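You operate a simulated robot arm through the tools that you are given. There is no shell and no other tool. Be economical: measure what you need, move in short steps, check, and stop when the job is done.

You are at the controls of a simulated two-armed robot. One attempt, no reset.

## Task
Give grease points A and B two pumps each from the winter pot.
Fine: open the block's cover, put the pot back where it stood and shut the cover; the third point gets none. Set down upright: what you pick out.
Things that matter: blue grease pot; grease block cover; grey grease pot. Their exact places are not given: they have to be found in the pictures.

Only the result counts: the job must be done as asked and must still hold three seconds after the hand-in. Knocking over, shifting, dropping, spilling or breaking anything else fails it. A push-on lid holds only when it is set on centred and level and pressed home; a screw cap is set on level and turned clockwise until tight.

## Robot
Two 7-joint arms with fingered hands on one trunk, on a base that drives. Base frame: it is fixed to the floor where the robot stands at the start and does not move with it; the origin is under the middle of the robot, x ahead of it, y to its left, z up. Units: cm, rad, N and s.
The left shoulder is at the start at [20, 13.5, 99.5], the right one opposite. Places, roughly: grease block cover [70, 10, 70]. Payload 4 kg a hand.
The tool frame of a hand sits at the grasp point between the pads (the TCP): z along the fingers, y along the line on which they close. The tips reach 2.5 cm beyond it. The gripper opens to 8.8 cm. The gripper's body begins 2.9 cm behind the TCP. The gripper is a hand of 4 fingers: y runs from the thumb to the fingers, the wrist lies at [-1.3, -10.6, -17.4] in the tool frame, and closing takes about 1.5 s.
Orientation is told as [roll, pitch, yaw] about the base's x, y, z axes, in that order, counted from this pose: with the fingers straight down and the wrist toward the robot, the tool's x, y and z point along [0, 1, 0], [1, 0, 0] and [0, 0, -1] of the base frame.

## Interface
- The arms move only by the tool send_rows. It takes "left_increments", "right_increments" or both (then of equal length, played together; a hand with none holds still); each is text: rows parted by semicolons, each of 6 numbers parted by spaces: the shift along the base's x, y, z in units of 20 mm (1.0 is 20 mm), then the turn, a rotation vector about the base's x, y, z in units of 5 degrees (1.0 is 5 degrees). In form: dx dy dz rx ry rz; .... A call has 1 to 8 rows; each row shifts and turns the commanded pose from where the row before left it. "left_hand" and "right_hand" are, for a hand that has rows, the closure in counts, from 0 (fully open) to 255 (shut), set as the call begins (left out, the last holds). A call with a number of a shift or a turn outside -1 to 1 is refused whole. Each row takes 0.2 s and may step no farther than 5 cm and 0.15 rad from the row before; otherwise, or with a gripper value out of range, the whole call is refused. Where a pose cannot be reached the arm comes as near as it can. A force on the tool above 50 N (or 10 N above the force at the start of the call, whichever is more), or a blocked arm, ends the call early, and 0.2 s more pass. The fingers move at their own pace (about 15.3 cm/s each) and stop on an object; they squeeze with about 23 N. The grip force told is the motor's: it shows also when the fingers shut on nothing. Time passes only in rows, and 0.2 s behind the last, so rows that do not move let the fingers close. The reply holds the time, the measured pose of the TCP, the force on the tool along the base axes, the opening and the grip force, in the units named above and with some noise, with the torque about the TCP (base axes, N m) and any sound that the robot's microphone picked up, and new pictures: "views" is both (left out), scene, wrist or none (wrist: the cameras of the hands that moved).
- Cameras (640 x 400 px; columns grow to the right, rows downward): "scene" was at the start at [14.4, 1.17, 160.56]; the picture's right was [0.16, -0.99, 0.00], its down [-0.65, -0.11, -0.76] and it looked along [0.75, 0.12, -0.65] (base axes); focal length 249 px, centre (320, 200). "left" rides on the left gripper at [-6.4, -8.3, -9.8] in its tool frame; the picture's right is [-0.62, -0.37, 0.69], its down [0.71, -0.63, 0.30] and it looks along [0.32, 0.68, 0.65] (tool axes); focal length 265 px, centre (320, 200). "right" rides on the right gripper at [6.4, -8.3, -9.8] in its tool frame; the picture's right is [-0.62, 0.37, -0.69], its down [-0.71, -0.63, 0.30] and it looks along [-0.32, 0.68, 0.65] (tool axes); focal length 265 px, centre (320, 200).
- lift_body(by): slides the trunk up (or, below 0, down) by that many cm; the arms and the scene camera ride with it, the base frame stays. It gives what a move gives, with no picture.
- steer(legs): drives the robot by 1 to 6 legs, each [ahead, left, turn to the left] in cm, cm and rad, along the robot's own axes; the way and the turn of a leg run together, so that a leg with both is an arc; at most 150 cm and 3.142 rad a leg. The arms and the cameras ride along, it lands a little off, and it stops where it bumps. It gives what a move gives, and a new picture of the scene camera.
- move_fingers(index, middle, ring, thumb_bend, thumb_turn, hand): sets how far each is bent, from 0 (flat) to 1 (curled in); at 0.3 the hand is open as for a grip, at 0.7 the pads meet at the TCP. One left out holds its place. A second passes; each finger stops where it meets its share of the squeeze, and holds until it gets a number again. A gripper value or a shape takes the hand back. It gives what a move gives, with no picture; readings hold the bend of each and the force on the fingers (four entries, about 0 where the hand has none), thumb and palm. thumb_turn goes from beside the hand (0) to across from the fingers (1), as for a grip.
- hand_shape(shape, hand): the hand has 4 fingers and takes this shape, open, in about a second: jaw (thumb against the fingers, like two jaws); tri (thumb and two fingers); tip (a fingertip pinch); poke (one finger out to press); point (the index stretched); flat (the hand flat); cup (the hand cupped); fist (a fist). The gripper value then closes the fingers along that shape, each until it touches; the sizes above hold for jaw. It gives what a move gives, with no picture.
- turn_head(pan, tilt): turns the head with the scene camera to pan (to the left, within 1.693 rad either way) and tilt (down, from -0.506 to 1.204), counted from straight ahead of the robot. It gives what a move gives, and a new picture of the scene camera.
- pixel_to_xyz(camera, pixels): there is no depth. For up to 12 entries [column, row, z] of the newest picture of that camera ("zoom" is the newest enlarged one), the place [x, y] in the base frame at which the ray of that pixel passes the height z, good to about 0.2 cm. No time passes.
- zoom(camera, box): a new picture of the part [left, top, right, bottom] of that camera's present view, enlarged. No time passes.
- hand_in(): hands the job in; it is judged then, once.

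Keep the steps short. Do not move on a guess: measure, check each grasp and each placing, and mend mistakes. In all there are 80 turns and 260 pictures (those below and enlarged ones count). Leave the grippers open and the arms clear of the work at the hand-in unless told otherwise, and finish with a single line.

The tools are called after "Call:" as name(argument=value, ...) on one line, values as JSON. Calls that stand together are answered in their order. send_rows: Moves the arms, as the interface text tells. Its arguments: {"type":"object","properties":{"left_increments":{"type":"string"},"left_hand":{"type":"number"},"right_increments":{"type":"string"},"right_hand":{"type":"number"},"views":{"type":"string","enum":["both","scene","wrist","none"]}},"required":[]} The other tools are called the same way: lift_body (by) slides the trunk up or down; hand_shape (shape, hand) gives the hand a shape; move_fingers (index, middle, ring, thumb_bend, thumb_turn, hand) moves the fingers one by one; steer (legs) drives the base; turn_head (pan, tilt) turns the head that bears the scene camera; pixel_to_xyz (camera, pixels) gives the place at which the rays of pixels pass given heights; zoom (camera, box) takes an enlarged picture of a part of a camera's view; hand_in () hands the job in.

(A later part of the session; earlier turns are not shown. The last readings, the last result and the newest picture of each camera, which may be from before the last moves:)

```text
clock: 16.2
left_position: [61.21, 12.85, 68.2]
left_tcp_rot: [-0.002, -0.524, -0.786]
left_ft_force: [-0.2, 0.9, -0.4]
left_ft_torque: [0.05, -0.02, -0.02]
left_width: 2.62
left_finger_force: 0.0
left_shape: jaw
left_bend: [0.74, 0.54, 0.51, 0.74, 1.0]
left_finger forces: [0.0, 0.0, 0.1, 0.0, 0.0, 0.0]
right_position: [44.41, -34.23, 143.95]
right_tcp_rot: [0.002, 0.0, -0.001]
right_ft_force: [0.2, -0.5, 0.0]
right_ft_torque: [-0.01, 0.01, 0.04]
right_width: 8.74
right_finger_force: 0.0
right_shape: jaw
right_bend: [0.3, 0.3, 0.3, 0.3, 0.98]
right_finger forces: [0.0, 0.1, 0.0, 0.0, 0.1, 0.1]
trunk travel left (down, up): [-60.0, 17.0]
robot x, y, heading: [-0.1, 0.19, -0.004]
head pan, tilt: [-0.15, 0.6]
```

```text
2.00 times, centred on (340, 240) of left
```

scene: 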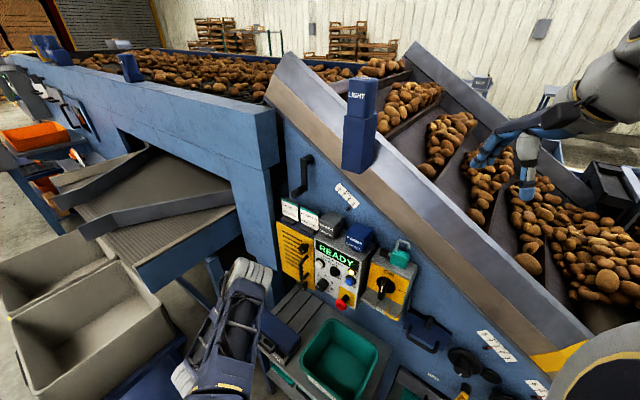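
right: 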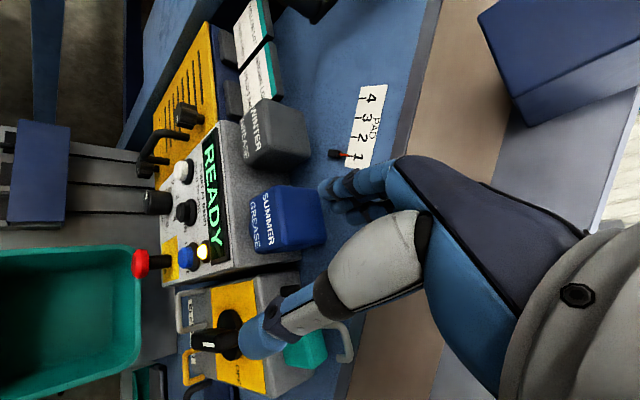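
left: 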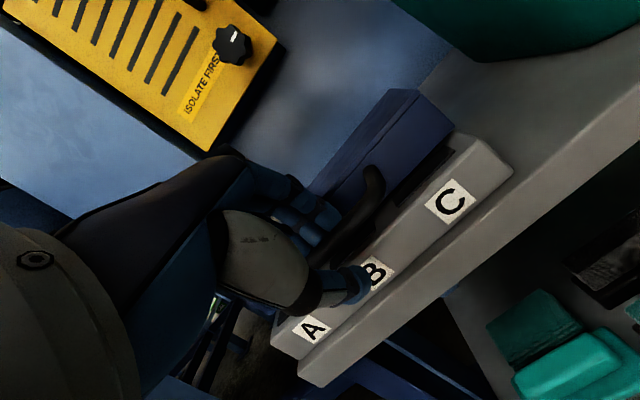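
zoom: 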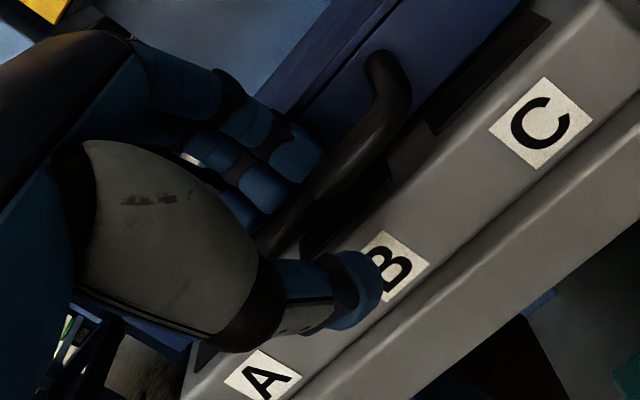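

The bar lies between the fingers and the thumb and nothing touches. Now I close.

Call:
send_rows(left_increments="0 0 0 0 0 0; 0 0 0 0 0 0; 0 0 0 0 0 0; 0 0 0 0 0 0; 0 0 0 0 0 0; 0 0 0 0 0 0", left_hand=255, views="wrist")

```text
clock: 17.6
left_position: [61.19, 12.91, 68.25]
left_tcp_rot: [0.002, -0.524, -0.785]
left_ft_force: [4.3, -4.1, -1.2]
left_ft_torque: [-0.05, -0.05, -0.05]
left_width: 0.09
left_finger_force: 23.0
left_shape: jaw
left_bend: [0.71, 0.7, 0.68, 0.73, 1.0]
left_finger forces: [12.5, 4.3, 2.6, 0.0, 17.2, 0.0]
right_position: [44.45, -34.35, 143.76]
right_tcp_rot: [-0.002, 0.001, -0.002]
right_ft_force: [0.3, 0.1, 0.0]
right_ft_torque: [0.0, 0.01, 0.01]
right_width: 8.76
right_finger_force: 0.1
right_shape: jaw
right_bend: [0.3, 0.3, 0.3, 0.3, 0.98]
right_finger forces: [0.0, 0.1, 0.0, 0.1, 0.0, 0.0]
trunk travel left (down, up): [-60.0, 17.0]
robot x, y, heading: [0.13, 0.2, -0.007]
head pan, tilt: [-0.15, 0.6]
```

left: 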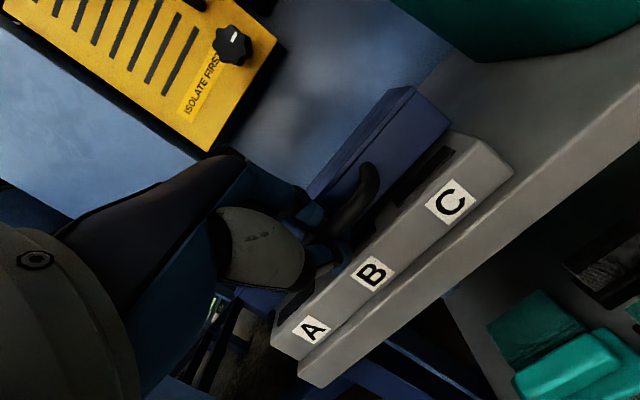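

The bar is caged in the grip, with finger forces of 12, 4 and 17 N. I'll swing the first 20° about a hinge assumed at the cover's rear edge and watch the force.

Call:
send_rows(left_increments="0.074 -0.074 0.405 0.707 0.707 0; 0.099 -0.099 0.395 0.707 0.707 0; 0.127 -0.127 0.38 0.707 0.707 0; 0.145 -0.145 0.365 0.707 0.707 0", views="both")

Call:
zoom(camera="left", box=[220, 60, 540, 340])

```text
clock: 18.6
left_position: [61.96, 12.02, 71.31]
left_tcp_rot: [0.0, -0.173, -0.787]
left_ft_force: [4.9, -3.9, -4.1]
left_ft_torque: [-0.07, -0.07, -0.05]
left_width: 0.12
left_finger_force: 22.8
left_shape: jaw
left_bend: [0.71, 0.7, 0.68, 0.73, 1.0]
left_finger forces: [13.0, 4.4, 2.8, 0.0, 16.9, 0.0]
right_position: [44.49, -34.3, 143.87]
right_tcp_rot: [0.0, 0.001, -0.002]
right_ft_force: [0.4, -0.2, -0.9]
right_ft_torque: [-0.03, -0.02, 0.0]
right_width: 8.78
right_finger_force: 0.0
right_shape: jaw
right_bend: [0.3, 0.3, 0.3, 0.3, 0.98]
right_finger forces: [0.1, 0.0, 0.1, 0.0, 0.1, 0.0]
trunk travel left (down, up): [-60.0, 17.0]
robot x, y, heading: [-0.08, -0.28, 0.0]
head pan, tilt: [-0.15, 0.6]
```

scene: 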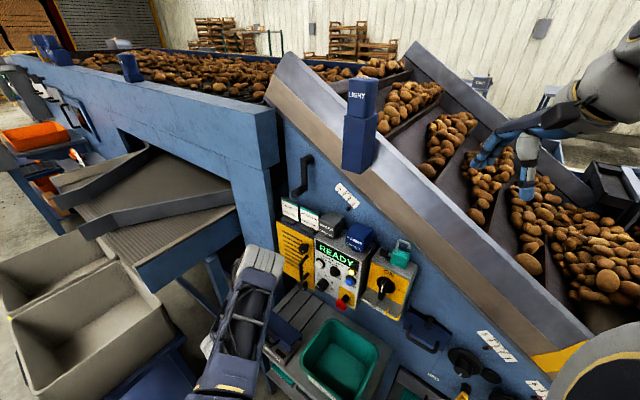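
left: 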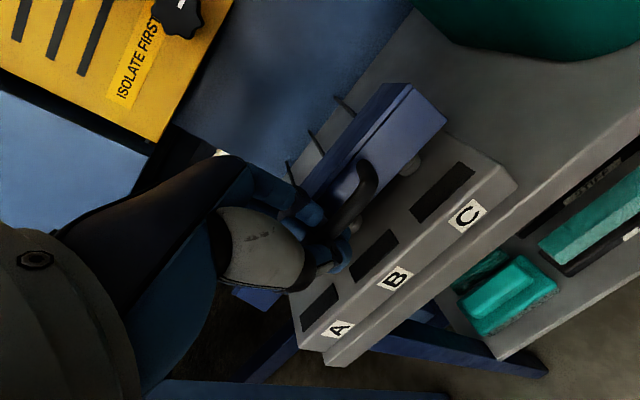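

```text
1.43 times, centred on (380, 200) of left
```

zoom: 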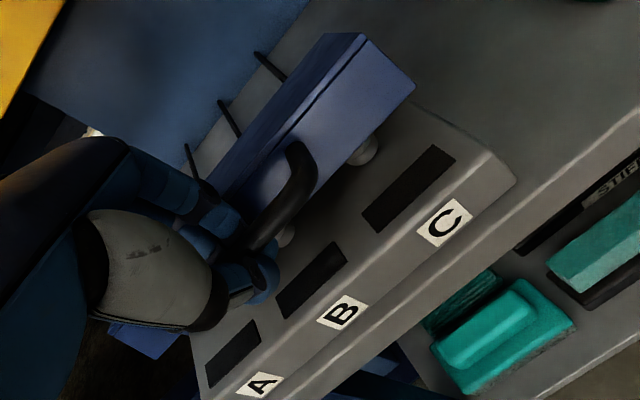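

The cover hinges as assumed, forces are small, and the nipples are appearing underneath. I continue to about 60°.

Call:
send_rows(left_increments="0.166 -0.166 0.34 0.707 0.707 0; 0.191 -0.191 0.325 0.707 0.707 0; 0.205 -0.205 0.3 0.707 0.707 0; 0.226 -0.226 0.275 0.707 0.707 0; 0.24 -0.24 0.24 0.707 0.707 0; 0.255 -0.255 0.215 0.707 0.707 0; 0.269 -0.269 0.18 0.707 0.707 0; 0.276 -0.276 0.145 0.707 0.707 0", views="both")

Call:
zoom(camera="scene", box=[210, 260, 330, 380])

```text
clock: 20.4
left_position: [65.69, 8.28, 75.27]
left_tcp_rot: [0.002, 0.524, -0.786]
left_ft_force: [0.1, 0.9, 0.8]
left_ft_torque: [-0.05, -0.01, -0.04]
left_width: 0.11
left_finger_force: 22.9
left_shape: jaw
left_bend: [0.71, 0.71, 0.7, 0.75, 1.0]
left_finger forces: [0.1, 0.0, 1.1, 0.1, 1.3, 0.0]
right_position: [44.45, -34.31, 143.94]
right_tcp_rot: [0.0, 0.001, -0.002]
right_ft_force: [0.2, -0.1, -0.3]
right_ft_torque: [-0.02, 0.02, -0.02]
right_width: 8.77
right_finger_force: 0.0
right_shape: jaw
right_bend: [0.3, 0.3, 0.3, 0.3, 0.98]
right_finger forces: [0.0, 0.0, 0.1, 0.0, 0.0, 0.0]
trunk travel left (down, up): [-60.0, 17.0]
robot x, y, heading: [-0.22, -0.21, -0.002]
head pan, tilt: [-0.15, 0.6]
```

scene: 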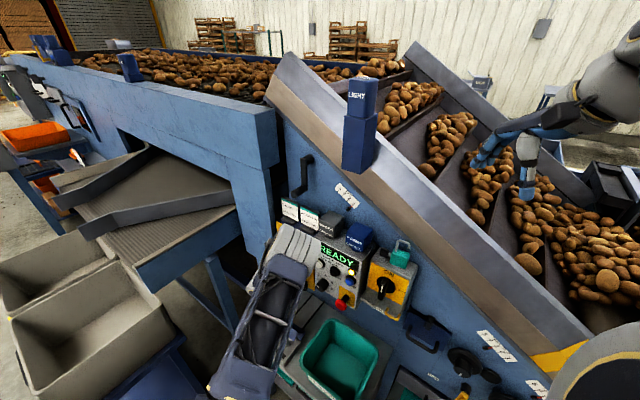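
left: 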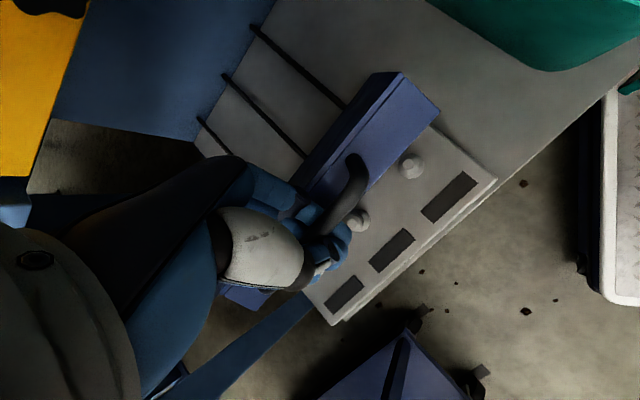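

```text
3.33 times, centred on (270, 320) of scene
```

zoom: 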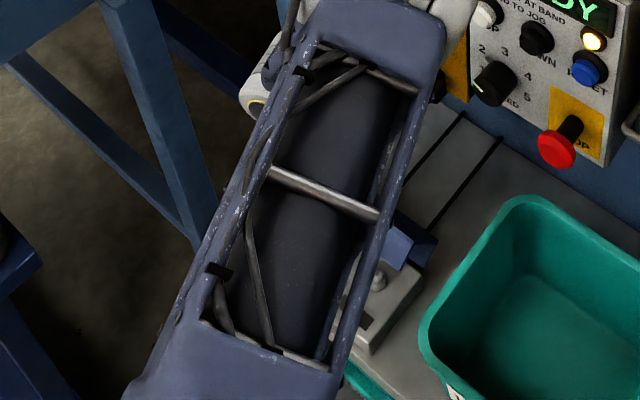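

The cover follows the hand. I continue to about 90°.

Call:
send_rows(left_increments="0.287 -0.287 0.11 0.707 0.707 0; 0.29 -0.29 0.075 0.707 0.707 0; 0.297 -0.297 0.045 0.707 0.707 0; 0.294 -0.294 0.005 0.707 0.707 0; 0.297 -0.297 -0.035 0.707 0.707 0; 0.294 -0.294 -0.07 0.707 0.707 0", views="both")

```text
clock: 21.8
left_position: [68.49, 7.42, 76.24]
left_tcp_rot: [0.009, 1.05, -0.751]
left_ft_force: [-8.6, -11.1, 1.4]
left_ft_torque: [-0.11, 0.1, -0.27]
left_width: 0.04
left_finger_force: 23.0
left_shape: jaw
left_bend: [0.71, 0.71, 0.7, 0.75, 1.0]
left_finger forces: [0.0, 0.1, 13.6, 0.1, 0.0, 0.1]
right_position: [43.97, -32.49, 144.49]
right_tcp_rot: [-0.003, -0.005, 0.013]
right_ft_force: [0.7, 1.5, -1.3]
right_ft_torque: [-0.07, 0.03, -0.02]
right_width: 8.78
right_finger_force: 0.0
right_shape: jaw
right_bend: [0.3, 0.3, 0.3, 0.3, 0.98]
right_finger forces: [0.1, 0.0, 0.0, 0.1, 0.0, 0.0]
trunk travel left (down, up): [-60.0, 17.0]
robot x, y, heading: [0.12, 0.68, 0.013]
head pan, tilt: [-0.15, 0.6]
```

scene: 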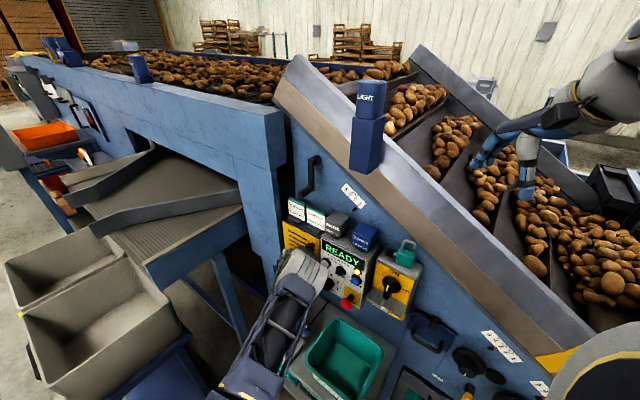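
left: 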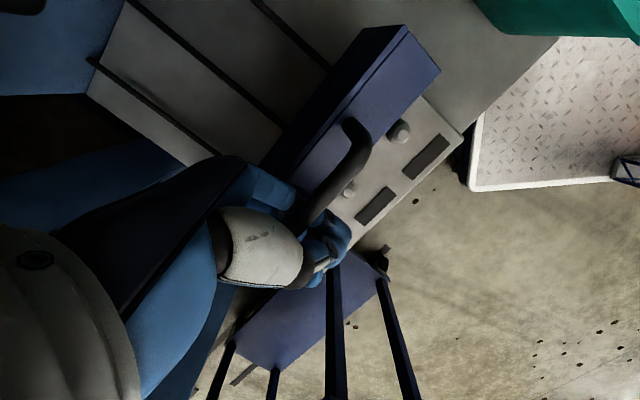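

The base got pushed a little, so something in the arm met an obstacle near the end. I'll look before doing anything.

Call:
zoom(camera="scene", box=[230, 210, 390, 370])

Call:
zoom(camera="right", box=[0, 0, 640, 400])

```text
2.50 times, centred on (310, 290) of scene
```

zoom: 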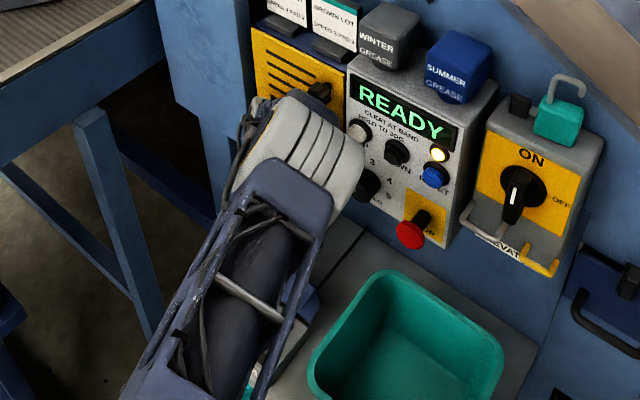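

```text
1.00 times, centred on (320, 200) of right (not enlarged: the box is as wide or as high as the picture)
```

zoom: 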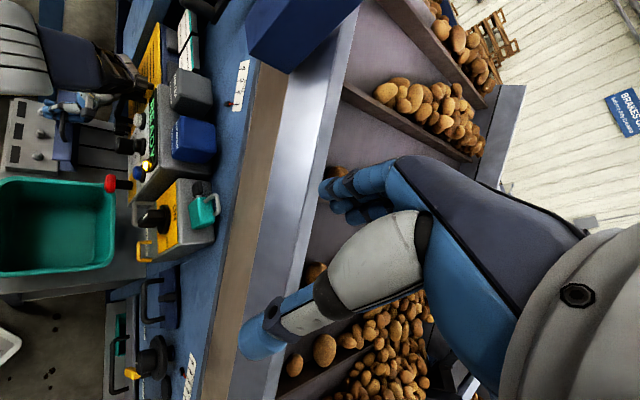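

The upper forearm seems near the yellow isolator panel. I'll reverse three rows to relieve it, then look from the right camera.

Call:
send_rows(left_increments="-0.294 0.294 0.07 -0.707 -0.707 0; -0.297 0.297 0.035 -0.707 -0.707 0; -0.294 0.294 -0.005 -0.707 -0.707 0", views="scene")

Call:
zoom(camera="right", box=[0, 40, 180, 180])

Call:
zoom(camera="scene", box=[230, 210, 390, 370])

```text
clock: 22.6
left_position: [67.42, 6.16, 75.65]
left_tcp_rot: [-0.001, 0.782, -0.792]
left_ft_force: [-0.1, -0.4, 0.0]
left_ft_torque: [0.03, -0.02, 0.02]
left_width: 0.03
left_finger_force: 23.2
left_shape: jaw
left_bend: [0.71, 0.71, 0.7, 0.75, 1.0]
left_finger forces: [0.4, 0.1, 0.1, 0.1, 0.1, 0.0]
right_position: [44.45, -34.6, 143.78]
right_tcp_rot: [0.001, 0.001, -0.003]
right_ft_force: [-0.4, -0.4, 0.2]
right_ft_torque: [0.02, 0.01, 0.01]
right_width: 8.76
right_finger_force: 0.1
right_shape: jaw
right_bend: [0.3, 0.3, 0.3, 0.3, 0.98]
right_finger forces: [0.0, 0.0, 0.0, 0.1, 0.1, 0.1]
trunk travel left (down, up): [-60.0, 17.0]
robot x, y, heading: [-0.11, -0.09, 0.006]
head pan, tilt: [-0.15, 0.6]
```

scene: 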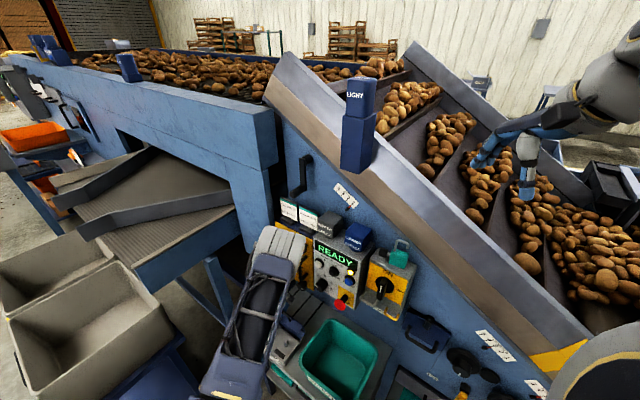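

```text
2.86 times, centred on (90, 110) of right
```

zoom: 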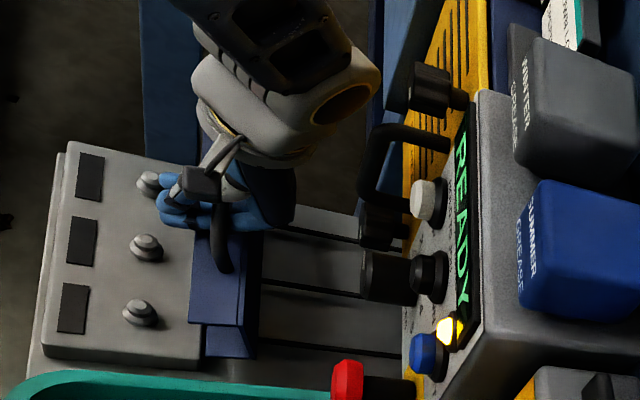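

```text
2.50 times, centred on (310, 290) of scene
```

zoom: 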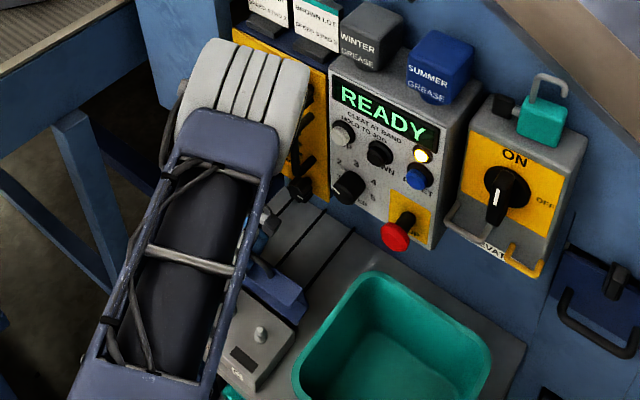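

Forces are back to zero and the panels are unchanged. I'll check the handle and cover in the left camera.

Call:
zoom(camera="left", box=[200, 40, 520, 340])

Call:
zoom(camera="right", box=[0, 70, 80, 160])

```text
1.33 times, centred on (360, 190) of left
```

zoom: 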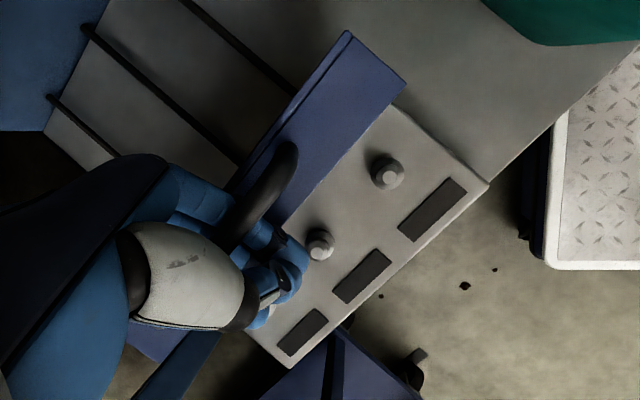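

```text
4.44 times, centred on (40, 115) of right
```

zoom: 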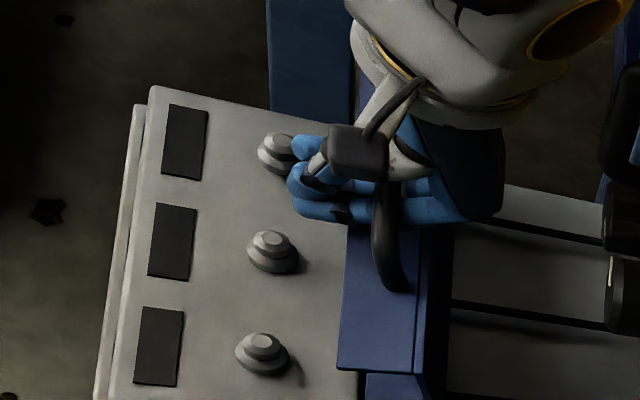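

Call:
pixel_to_xyz(camera="left", pixels=[[382.5, 64, 76], [382.5, 64, 70], [423.75, 101.5, 76], [423.75, 101.5, 70]])

Call:
pixel_to_xyz(camera="zoom", pixels=[[418, 372, 76], [418, 372, 70], [338, 370, 76], [338, 370, 70], [275, 247, 68], [275, 247, 64.6], [262, 346, 68], [262, 346, 64.6], [280, 150, 68]])

```text
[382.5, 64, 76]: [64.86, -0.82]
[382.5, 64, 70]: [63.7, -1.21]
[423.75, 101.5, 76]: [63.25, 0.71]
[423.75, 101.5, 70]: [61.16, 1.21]
```

```text
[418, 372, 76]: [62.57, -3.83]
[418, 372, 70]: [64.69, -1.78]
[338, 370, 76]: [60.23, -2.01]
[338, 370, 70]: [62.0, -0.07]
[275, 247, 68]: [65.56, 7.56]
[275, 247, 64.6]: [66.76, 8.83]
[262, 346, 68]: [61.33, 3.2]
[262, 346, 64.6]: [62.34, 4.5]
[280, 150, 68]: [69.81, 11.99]
```

Call:
zoom(camera="left", box=[340, 40, 480, 140])

Call:
pixel_to_xyz(camera="zoom", pixels=[[194, 110, 76], [194, 110, 70], [383, 281, 76], [383, 281, 70]])

```text
4.00 times, centred on (410, 90) of left
```

zoom: 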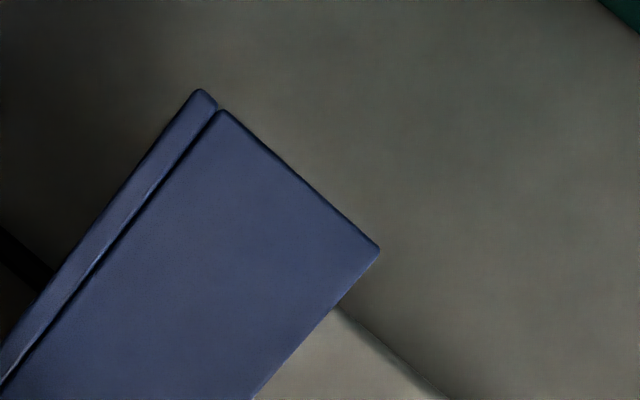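

```text
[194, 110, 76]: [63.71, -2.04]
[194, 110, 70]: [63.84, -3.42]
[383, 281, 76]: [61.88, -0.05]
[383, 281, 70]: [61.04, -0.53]
```

By triangulation the cover is open about 77°, with its mass already past the hinge at roughly v=44, z=65. It should fall open rather than shut. I'll loosen the grip to the earlier opening and withdraw 2.5 cm along the fingers.

Call:
send_rows(left_increments="0 0 0 0 0 0; 0 0 0 0 0 0; 0 0 0 0 0 0; 0 0 0 0 0 0; 0.212 -0.212 0.3 0 0 0; 0.212 -0.212 0.3 0 0 0; 0.212 -0.212 0.3 0 0 0", left_hand=180, views="both")

Call:
zoom(camera="right", box=[0, 40, 180, 180])

```text
clock: 24.2
left_position: [68.62, 5.29, 77.49]
left_tcp_rot: [0.0, 0.784, -0.785]
left_ft_force: [-0.5, 0.4, -4.7]
left_ft_torque: [0.1, 0.04, 0.01]
left_width: 2.62
left_finger_force: 0.2
left_shape: jaw
left_bend: [0.74, 0.54, 0.51, 0.74, 1.0]
left_finger forces: [3.8, 0.0, 0.2, 0.0, 0.1, 0.1]
right_position: [44.32, -34.19, 143.76]
right_tcp_rot: [0.002, -0.001, -0.002]
right_ft_force: [0.9, 0.4, -0.6]
right_ft_torque: [0.01, 0.0, -0.03]
right_width: 8.79
right_finger_force: 0.1
right_shape: jaw
right_bend: [0.3, 0.3, 0.3, 0.3, 0.98]
right_finger forces: [0.0, 0.0, 0.1, 0.0, 0.0, 0.1]
trunk travel left (down, up): [-60.0, 17.0]
robot x, y, heading: [-0.32, 0.16, -0.0]
head pan, tilt: [-0.15, 0.6]
```

scene: 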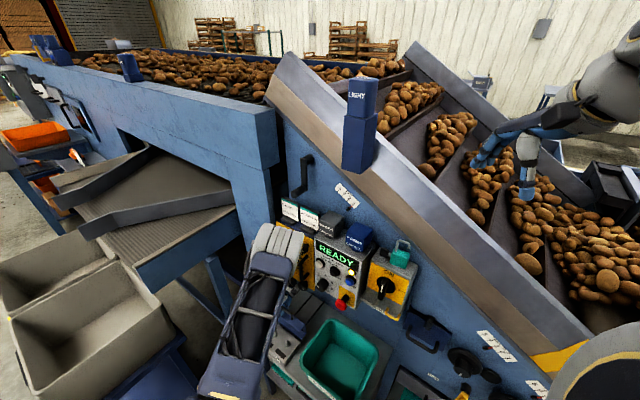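
left: 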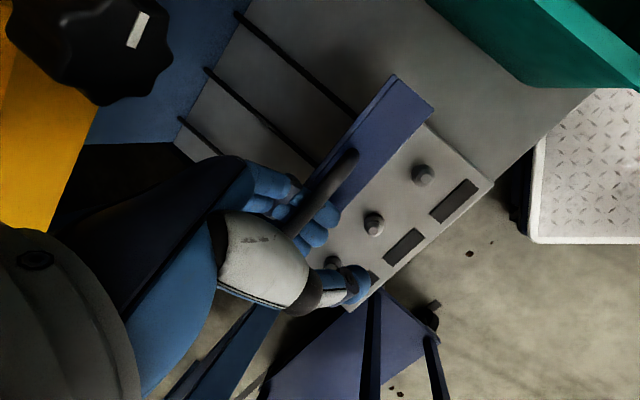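

```text
2.86 times, centred on (90, 110) of right
```

zoom: 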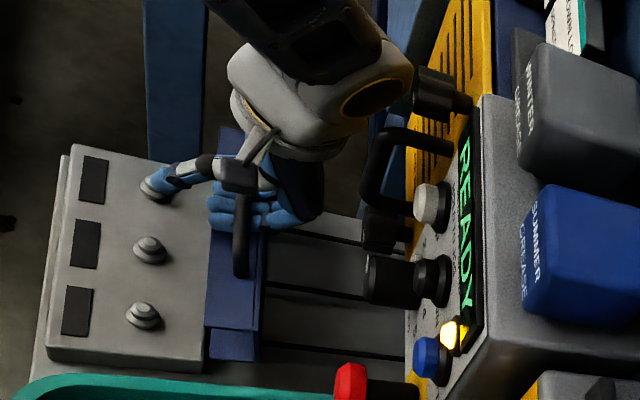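

The cover opened a bit more but the fingertips still pass behind the bar. I'll withdraw in two more small rows.

Call:
send_rows(left_increments="0.2 -0.2 0.35 0 0 0; 0.2 -0.2 0.35 0 0 0; 0.2 -0.2 0.35 0 0 0", views="wrist")

Call:
zoom(camera="right", box=[0, 40, 180, 180])

Call:
zoom(camera="left", box=[220, 120, 420, 300])

```text
clock: 25.0
left_position: [68.93, 4.77, 78.54]
left_tcp_rot: [-0.012, 0.803, -0.788]
left_ft_force: [1.0, 5.7, -31.7]
left_ft_torque: [0.23, 0.51, 0.15]
left_width: 3.26
left_finger_force: 0.1
left_shape: jaw
left_bend: [0.35, 0.51, 0.45, 0.74, 1.0]
left_finger forces: [10.6, 8.3, 11.6, 0.1, 0.1, 0.0]
right_position: [44.5, -34.19, 143.84]
right_tcp_rot: [-0.002, 0.0, 0.0]
right_ft_force: [1.0, 0.2, 0.4]
right_ft_torque: [-0.02, 0.02, -0.01]
right_width: 8.76
right_finger_force: 0.1
right_shape: jaw
right_bend: [0.3, 0.3, 0.3, 0.3, 0.98]
right_finger forces: [0.1, 0.1, 0.1, 0.2, 0.0, 0.0]
trunk travel left (down, up): [-60.0, 17.0]
robot x, y, heading: [-0.14, 0.13, 0.002]
head pan, tilt: [-0.15, 0.6]
stopped in row 3 (left hand): the force on the tool passed its limit at 55 N (the readings are from after the stop); the commanded pose is now the measured one
```

left: 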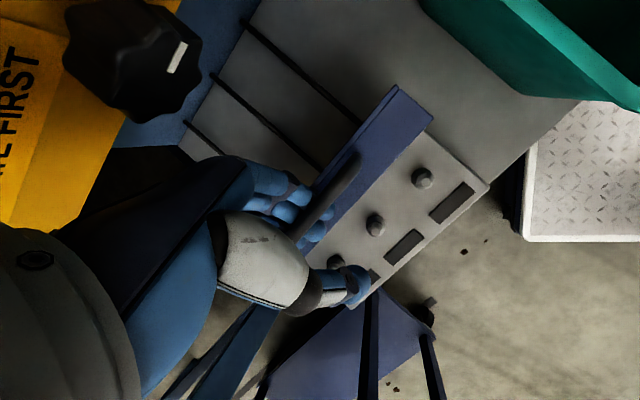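

```text
2.86 times, centred on (90, 110) of right
```

zoom: 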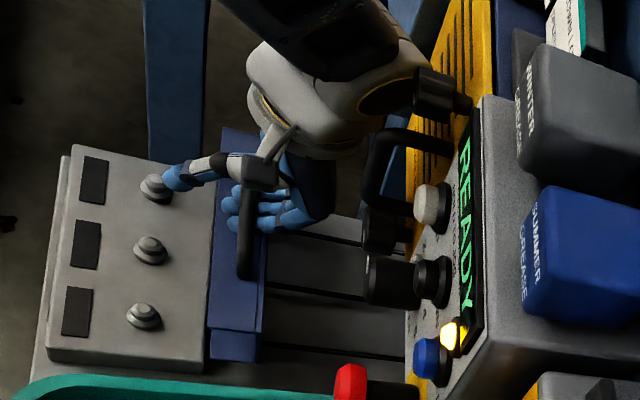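

```text
2.22 times, centred on (320, 210) of left
```

zoom: 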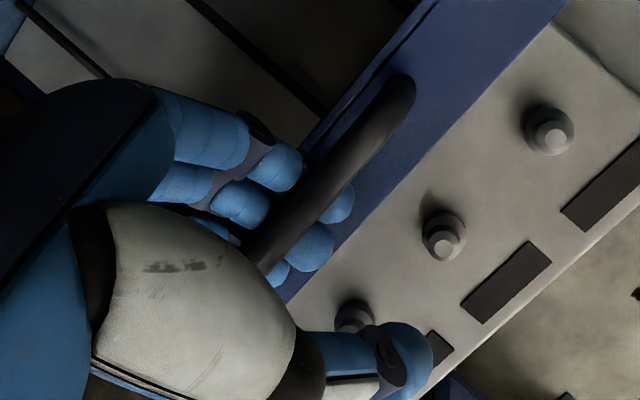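

The cover now rests at its open stop and the curled fingers hook under the bar. I'll lower 0.6 cm to relieve them, then straighten the fingers so they point down behind the bar.

Call:
send_rows(left_increments="0 0 -0.3 0 0 0", views="none")

Call:
move_fingers(hand="left", index=0.15, middle=0.15, ring=0.15)

Call:
zoom(camera="left", box=[200, 80, 440, 300])

Call:
zoom(camera="right", box=[0, 40, 180, 180])

```text
clock: 25.4
left_position: [69.2, 4.49, 78.31]
left_tcp_rot: [-0.008, 0.797, -0.789]
left_ft_force: [0.9, 3.0, -18.6]
left_ft_torque: [0.13, 0.31, 0.15]
left_width: 2.86
left_finger_force: 0.1
left_shape: jaw
left_bend: [0.73, 0.52, 0.47, 0.74, 1.0]
left_finger forces: [6.5, 4.2, 7.5, 0.0, 0.0, 0.0]
right_position: [44.54, -34.36, 143.88]
right_tcp_rot: [0.001, 0.001, -0.001]
right_ft_force: [-0.1, -0.4, -0.1]
right_ft_torque: [0.01, 0.0, -0.01]
right_width: 8.76
right_finger_force: 0.1
right_shape: jaw
right_bend: [0.3, 0.3, 0.3, 0.3, 0.98]
right_finger forces: [0.1, 0.0, 0.1, 0.0, 0.0, 0.1]
trunk travel left (down, up): [-60.0, 17.0]
robot x, y, heading: [0.08, 0.34, 0.003]
head pan, tilt: [-0.15, 0.6]
```

```text
clock: 26.4
left_position: [69.17, 4.53, 78.35]
left_tcp_rot: [-0.006, 0.795, -0.787]
left_ft_force: [1.4, -0.1, 0.6]
left_ft_torque: [-0.09, -0.06, 0.01]
left_width: 7.21
left_finger_force: 0.9
left_shape: fingers
left_bend: [0.15, 0.14, 0.15, 0.74, 1.0]
left_finger forces: [0.0, 1.2, 0.0, 0.1, 0.0, 0.0]
right_position: [44.49, -34.21, 143.8]
right_tcp_rot: [-0.002, -0.001, -0.003]
right_ft_force: [1.1, 0.0, 0.6]
right_ft_torque: [-0.02, 0.02, 0.01]
right_width: 8.78
right_finger_force: 0.0
right_shape: jaw
right_bend: [0.3, 0.3, 0.3, 0.3, 0.98]
right_finger forces: [0.1, 0.1, 0.1, 0.0, 0.1, 0.1]
trunk travel left (down, up): [-60.0, 17.0]
robot x, y, heading: [0.04, -0.18, 0.0]
head pan, tilt: [-0.15, 0.6]
```

```text
1.82 times, centred on (320, 190) of left
```

zoom: 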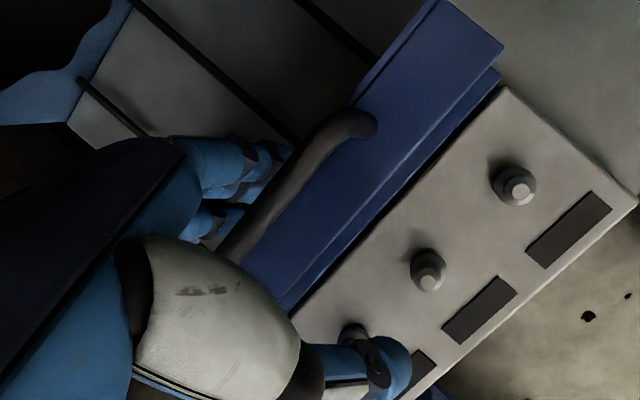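

```text
2.86 times, centred on (90, 110) of right
```

zoom: 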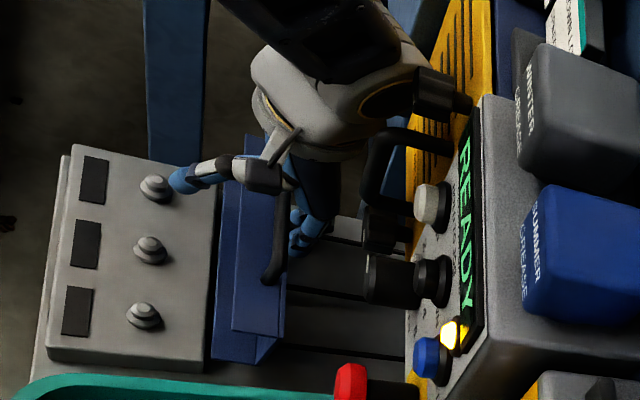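

The cover has fallen fully open and the fingers are free behind the bar, with zero force. I'll lift the hand straight up slowly.

Call:
send_rows(left_increments="0 0 0.5 0 0 0; 0 0 0.5 0 0 0; 0 0 0.5 0 0 0; 0 0 0.5 0 0 0", views="wrist")

Call:
zoom(camera="right", box=[0, 40, 180, 180])

```text
clock: 27.4
left_position: [69.23, 4.61, 82.17]
left_tcp_rot: [-0.008, 0.797, -0.787]
left_ft_force: [-0.2, -0.5, 1.2]
left_ft_torque: [-0.05, -0.03, -0.01]
left_width: 7.18
left_finger_force: 0.2
left_shape: fingers
left_bend: [0.15, 0.15, 0.15, 0.74, 1.0]
left_finger forces: [0.0, 0.6, 0.0, 0.0, 0.0, 0.0]
right_position: [44.32, -34.31, 143.88]
right_tcp_rot: [0.001, 0.0, -0.002]
right_ft_force: [0.4, 0.6, -0.2]
right_ft_torque: [-0.06, -0.02, 0.0]
right_width: 8.78
right_finger_force: 0.0
right_shape: jaw
right_bend: [0.3, 0.3, 0.3, 0.3, 0.98]
right_finger forces: [0.0, 0.0, 0.0, 0.0, 0.0, 0.0]
trunk travel left (down, up): [-60.0, 17.0]
robot x, y, heading: [-0.27, 0.23, 0.002]
head pan, tilt: [-0.15, 0.6]
```

left: 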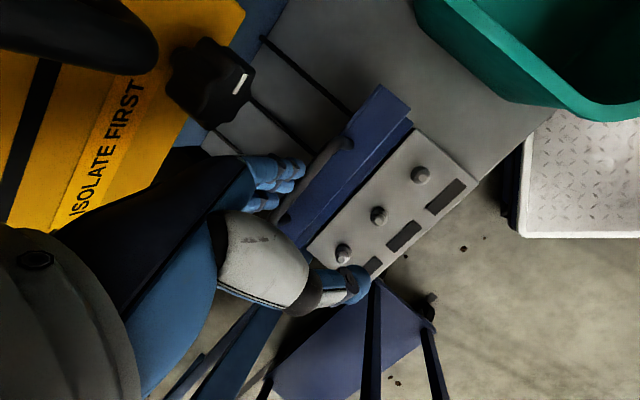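

```text
2.86 times, centred on (90, 110) of right
```

zoom: 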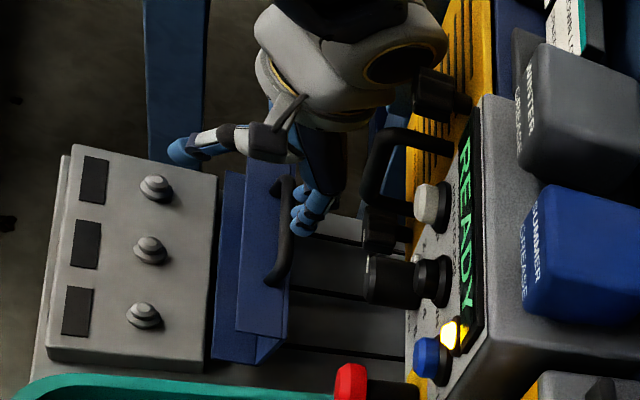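

The hand is clear of the bar. I'll go up 3 cm more, then retreat from the panel while tilting back.

Call:
send_rows(left_increments="0 0 0.5 0 0 0; 0 0 0.5 0 0 0; 0 0 0.5 -0.707 -0.707 0; -0.4 0.4 0.4 -0.707 -0.707 0; -0.5 0.5 0.4 -0.707 -0.707 0; -0.5 0.5 0.4 -0.707 -0.707 0; -0.5 0.5 0.4 -0.707 -0.707 0; -0.5 0.5 0.4 -0.707 -0.707 0", views="both")

Call:
zoom(camera="right", box=[0, 40, 240, 200])

```text
clock: 29.2
left_position: [64.51, 9.23, 89.33]
left_tcp_rot: [-0.006, 0.271, -0.79]
left_ft_force: [-0.6, -0.8, -0.7]
left_ft_torque: [-0.02, -0.03, 0.02]
left_width: 7.21
left_finger_force: 0.0
left_shape: fingers
left_bend: [0.15, 0.15, 0.15, 0.74, 1.0]
left_finger forces: [0.0, 0.1, 0.0, 0.0, 0.0, 0.0]
right_position: [44.43, -34.25, 143.87]
right_tcp_rot: [0.001, -0.001, 0.0]
right_ft_force: [1.0, -1.2, 0.1]
right_ft_torque: [0.02, 0.01, 0.04]
right_width: 8.78
right_finger_force: 0.0
right_shape: jaw
right_bend: [0.3, 0.3, 0.3, 0.3, 0.98]
right_finger forces: [0.0, 0.0, 0.0, 0.0, 0.0, 0.0]
trunk travel left (down, up): [-60.0, 17.0]
robot x, y, heading: [0.06, 0.14, -0.003]
head pan, tilt: [-0.15, 0.6]
```

scene: 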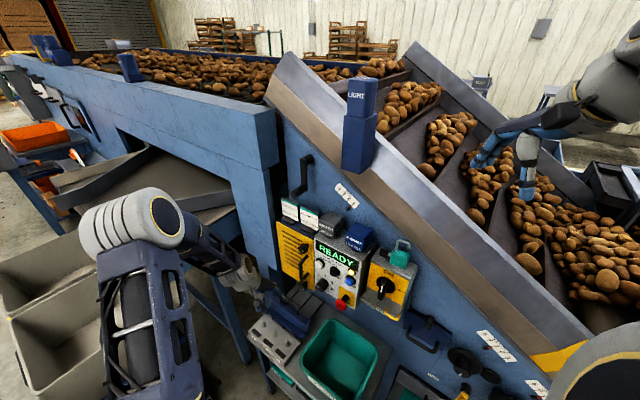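
left: 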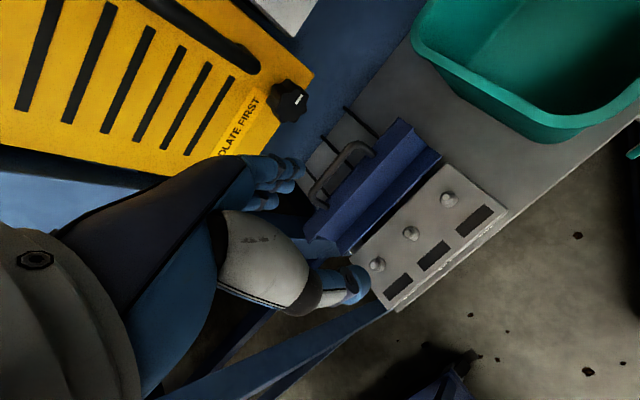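

```text
2.50 times, centred on (120, 120) of right
```

zoom: 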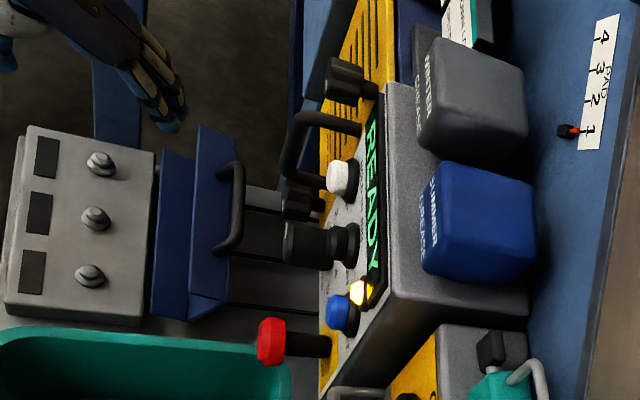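

The cover stands fully open and A, B and C are exposed. Next I check the clearance around the winter pot and measure the nipples from this right-camera picture.

Call:
pixel_to_xyz(camera="zoom", pixels=[[528, 308, 108.5], [390, 85, 108.5], [388, 295, 108.5], [522, 75, 116], [500, 160, 110], [432, 40, 116], [420, 140, 110], [532, 190, 116], [520, 275, 110], [96, 157, 67], [93, 213, 67], [86, 270, 67]])

Call:
zoom(camera="right", box=[150, 40, 250, 180])

Call:
zoom(camera="scene", box=[280, 190, 400, 270])

```text
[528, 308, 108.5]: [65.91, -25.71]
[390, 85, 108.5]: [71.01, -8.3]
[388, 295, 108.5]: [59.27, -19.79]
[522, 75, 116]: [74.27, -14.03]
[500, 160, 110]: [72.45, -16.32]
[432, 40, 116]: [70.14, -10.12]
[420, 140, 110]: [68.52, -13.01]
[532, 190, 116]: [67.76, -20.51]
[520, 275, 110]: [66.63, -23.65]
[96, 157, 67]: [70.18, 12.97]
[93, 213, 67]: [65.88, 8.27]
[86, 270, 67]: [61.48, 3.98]
```

```text
2.86 times, centred on (200, 110) of right
```

zoom: 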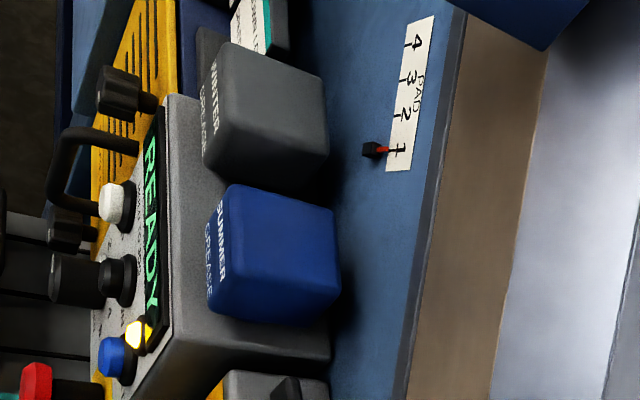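

```text
5.00 times, centred on (340, 230) of scene
```

zoom: 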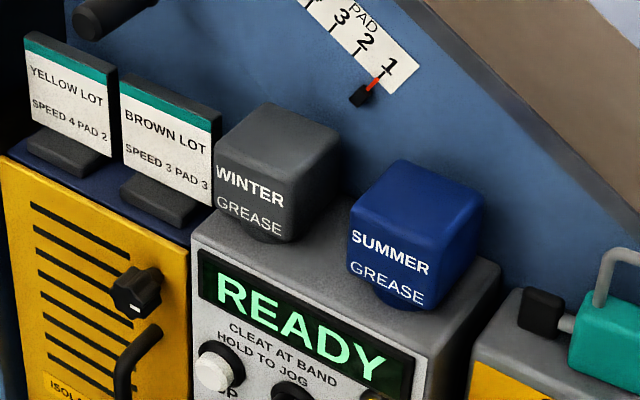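

The wall is at v≈64.8 and the pot's depth runs from v≈56.7 to 62.3, leaving about 2.5 cm behind it. That is enough for a finger if I pre-close to about 7 cm. The card on the left is too near for a side grip. I'll retract the left hand and bring the right one round with yaw -45°.

Call:
send_rows(left_increments="-1 1 0.5 -0.707 -0.707 0; -1 1 0.5 -0.707 -0.707 0; -1 1 0.5 -0.707 -0.707 0; -1 1 0.5 0 0 0; -1 1 0.5 0 0 0; -1 1 0.5 0 0 0; -1 1 0.5 0 0 0; -1 1 0.5 0 0 0", right_increments="0.3 0.5 0 0 0 -1; 0.3 0.5 0 0 0 -1; 0.3 0.5 0 0 0 -1; 0.3 0.5 0 0 0 -1; 0.3 0.5 0 0 0 -1; 0.3 0.5 0 0 0 -1; 0.3 0.5 0 0 0 -1; 0.3 0.5 0 0 0 -1", views="none")

Call:
send_rows(right_increments="0.7 1 -0.5 0 0 -1; 0.7 1 -0.5 0 0 0; 0.7 1 -0.5 0 0 0; 0.7 1 -0.5 0 0 0; 0.7 1 -0.5 0 0 0; 0.7 1 -0.5 0 0 0; 0.7 1 -0.5 0 0 0; 0.7 1 -0.5 0 0 0", views="both")

```text
clock: 31.0
left_position: [48.24, 25.38, 97.36]
left_tcp_rot: [-0.005, 0.011, -0.79]
left_ft_force: [-0.7, -0.4, -0.3]
left_ft_torque: [0.02, -0.01, 0.03]
left_width: 7.23
left_finger_force: 0.1
left_shape: fingers
left_bend: [0.15, 0.15, 0.15, 0.74, 1.0]
left_finger forces: [0.0, 0.1, 0.1, 0.0, 0.0, 0.0]
right_position: [49.24, -26.23, 143.85]
right_tcp_rot: [0.0, -0.001, -0.7]
right_ft_force: [-0.2, -0.2, -0.4]
right_ft_torque: [0.03, 0.02, 0.01]
right_width: 8.78
right_finger_force: 0.0
right_shape: jaw
right_bend: [0.3, 0.3, 0.3, 0.3, 0.98]
right_finger forces: [0.0, 0.0, 0.1, 0.0, 0.1, 0.0]
trunk travel left (down, up): [-60.0, 17.0]
robot x, y, heading: [-0.11, -0.18, 0.002]
head pan, tilt: [-0.15, 0.6]
```

```text
clock: 32.8
left_position: [48.4, 25.33, 97.29]
left_tcp_rot: [-0.006, 0.014, -0.786]
left_ft_force: [-0.2, 0.7, 0.1]
left_ft_torque: [-0.02, -0.01, -0.01]
left_width: 7.21
left_finger_force: 0.0
left_shape: fingers
left_bend: [0.15, 0.15, 0.15, 0.74, 1.0]
left_finger forces: [0.0, 0.0, 0.0, 0.0, 0.0, 0.0]
right_position: [60.42, -10.33, 135.79]
right_tcp_rot: [0.001, 0.0, -0.787]
right_ft_force: [0.3, 0.3, 0.6]
right_ft_torque: [0.0, -0.01, 0.01]
right_width: 8.77
right_finger_force: 0.0
right_shape: jaw
right_bend: [0.3, 0.3, 0.3, 0.3, 0.98]
right_finger forces: [0.1, 0.0, 0.1, 0.1, 0.1, 0.1]
trunk travel left (down, up): [-60.0, 17.0]
robot x, y, heading: [-0.28, -0.03, -0.002]
head pan, tilt: [-0.15, 0.6]
```

scene: 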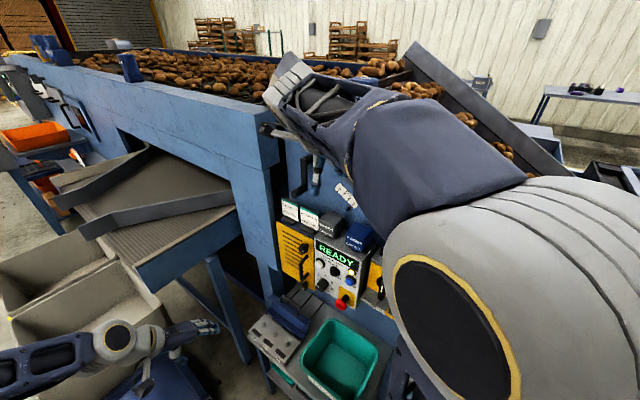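
right: 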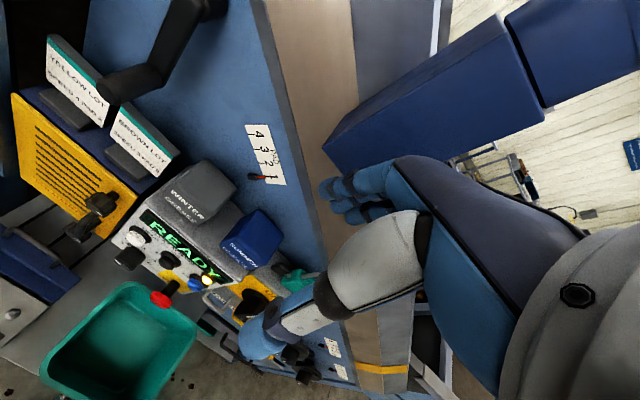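

I'll zoom in on the pots from this right-camera view to refine their position.

Call:
zoom(camera="right", box=[90, 90, 310, 290])

```text
2.00 times, centred on (200, 190) of right
```

zoom: 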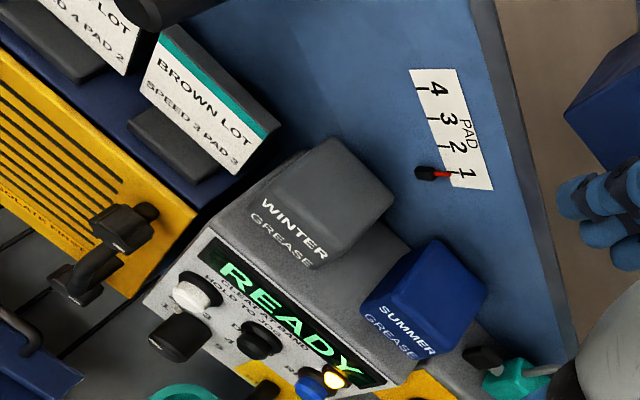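

Call:
pixel_to_xyz(camera="zoom", pixels=[[272, 180, 116], [330, 242, 116], [395, 200, 116], [335, 138, 116], [320, 268, 110], [260, 200, 110], [395, 200, 110], [458, 170, 115], [260, 178, 109], [280, 125, 118], [305, 152, 108.5], [430, 238, 116]])

```text
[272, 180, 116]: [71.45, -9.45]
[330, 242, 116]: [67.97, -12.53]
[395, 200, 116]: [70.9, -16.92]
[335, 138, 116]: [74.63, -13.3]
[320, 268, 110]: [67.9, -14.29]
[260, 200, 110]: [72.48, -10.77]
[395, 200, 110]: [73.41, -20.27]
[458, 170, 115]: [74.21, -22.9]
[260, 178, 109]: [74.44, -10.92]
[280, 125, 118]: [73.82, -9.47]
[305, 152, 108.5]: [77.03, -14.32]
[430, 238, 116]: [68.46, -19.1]
```

The estimates agree on a pot centre near (70.7, -13.3), z 110–116. Before descending I need to know where the blue LIGHT box above is.

Call:
pixel_to_xyz(camera="right", pixels=[[323, 147, 130], [323, 147, 140], [372, 180, 130], [372, 180, 140]])

Call:
turn_head(pan=-0.2, tilt=0.45)

Call:
zoom(camera="scene", box=[260, 100, 440, 300])

```text
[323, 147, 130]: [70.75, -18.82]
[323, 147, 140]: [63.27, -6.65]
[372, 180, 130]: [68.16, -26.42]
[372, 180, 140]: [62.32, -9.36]
```

```text
clock: 33.5
left_position: [48.41, 25.32, 97.27]
left_tcp_rot: [-0.007, 0.011, -0.787]
left_ft_force: [-0.8, 0.0, 0.1]
left_ft_torque: [-0.01, 0.02, 0.0]
left_width: 7.23
left_finger_force: 0.0
left_shape: fingers
left_bend: [0.15, 0.15, 0.15, 0.74, 1.0]
left_finger forces: [0.1, 0.1, 0.1, 0.1, 0.1, 0.1]
right_position: [60.26, -10.35, 135.77]
right_tcp_rot: [-0.001, -0.002, -0.788]
right_ft_force: [0.4, -0.2, -0.3]
right_ft_torque: [0.0, -0.01, 0.03]
right_width: 8.75
right_finger_force: 0.0
right_shape: jaw
right_bend: [0.3, 0.3, 0.3, 0.3, 0.98]
right_finger forces: [0.1, 0.0, 0.1, 0.1, 0.0, 0.0]
trunk travel left (down, up): [-60.0, 17.0]
robot x, y, heading: [0.14, -0.03, 0.002]
head pan, tilt: [-0.201, 0.45]
```

scene: 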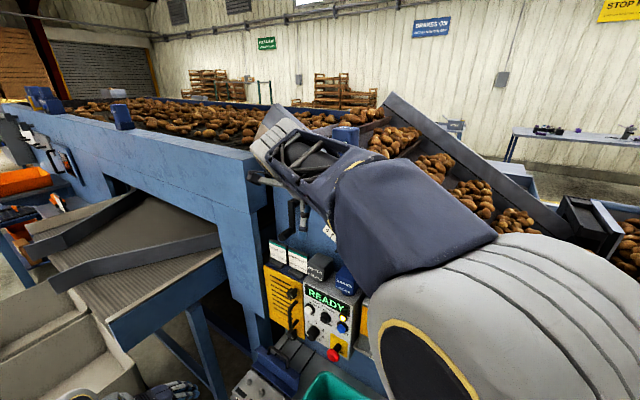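

```text
2.00 times, centred on (350, 200) of scene
```

zoom: 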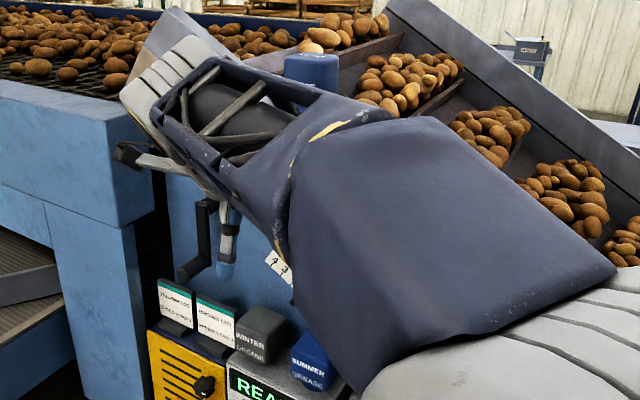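

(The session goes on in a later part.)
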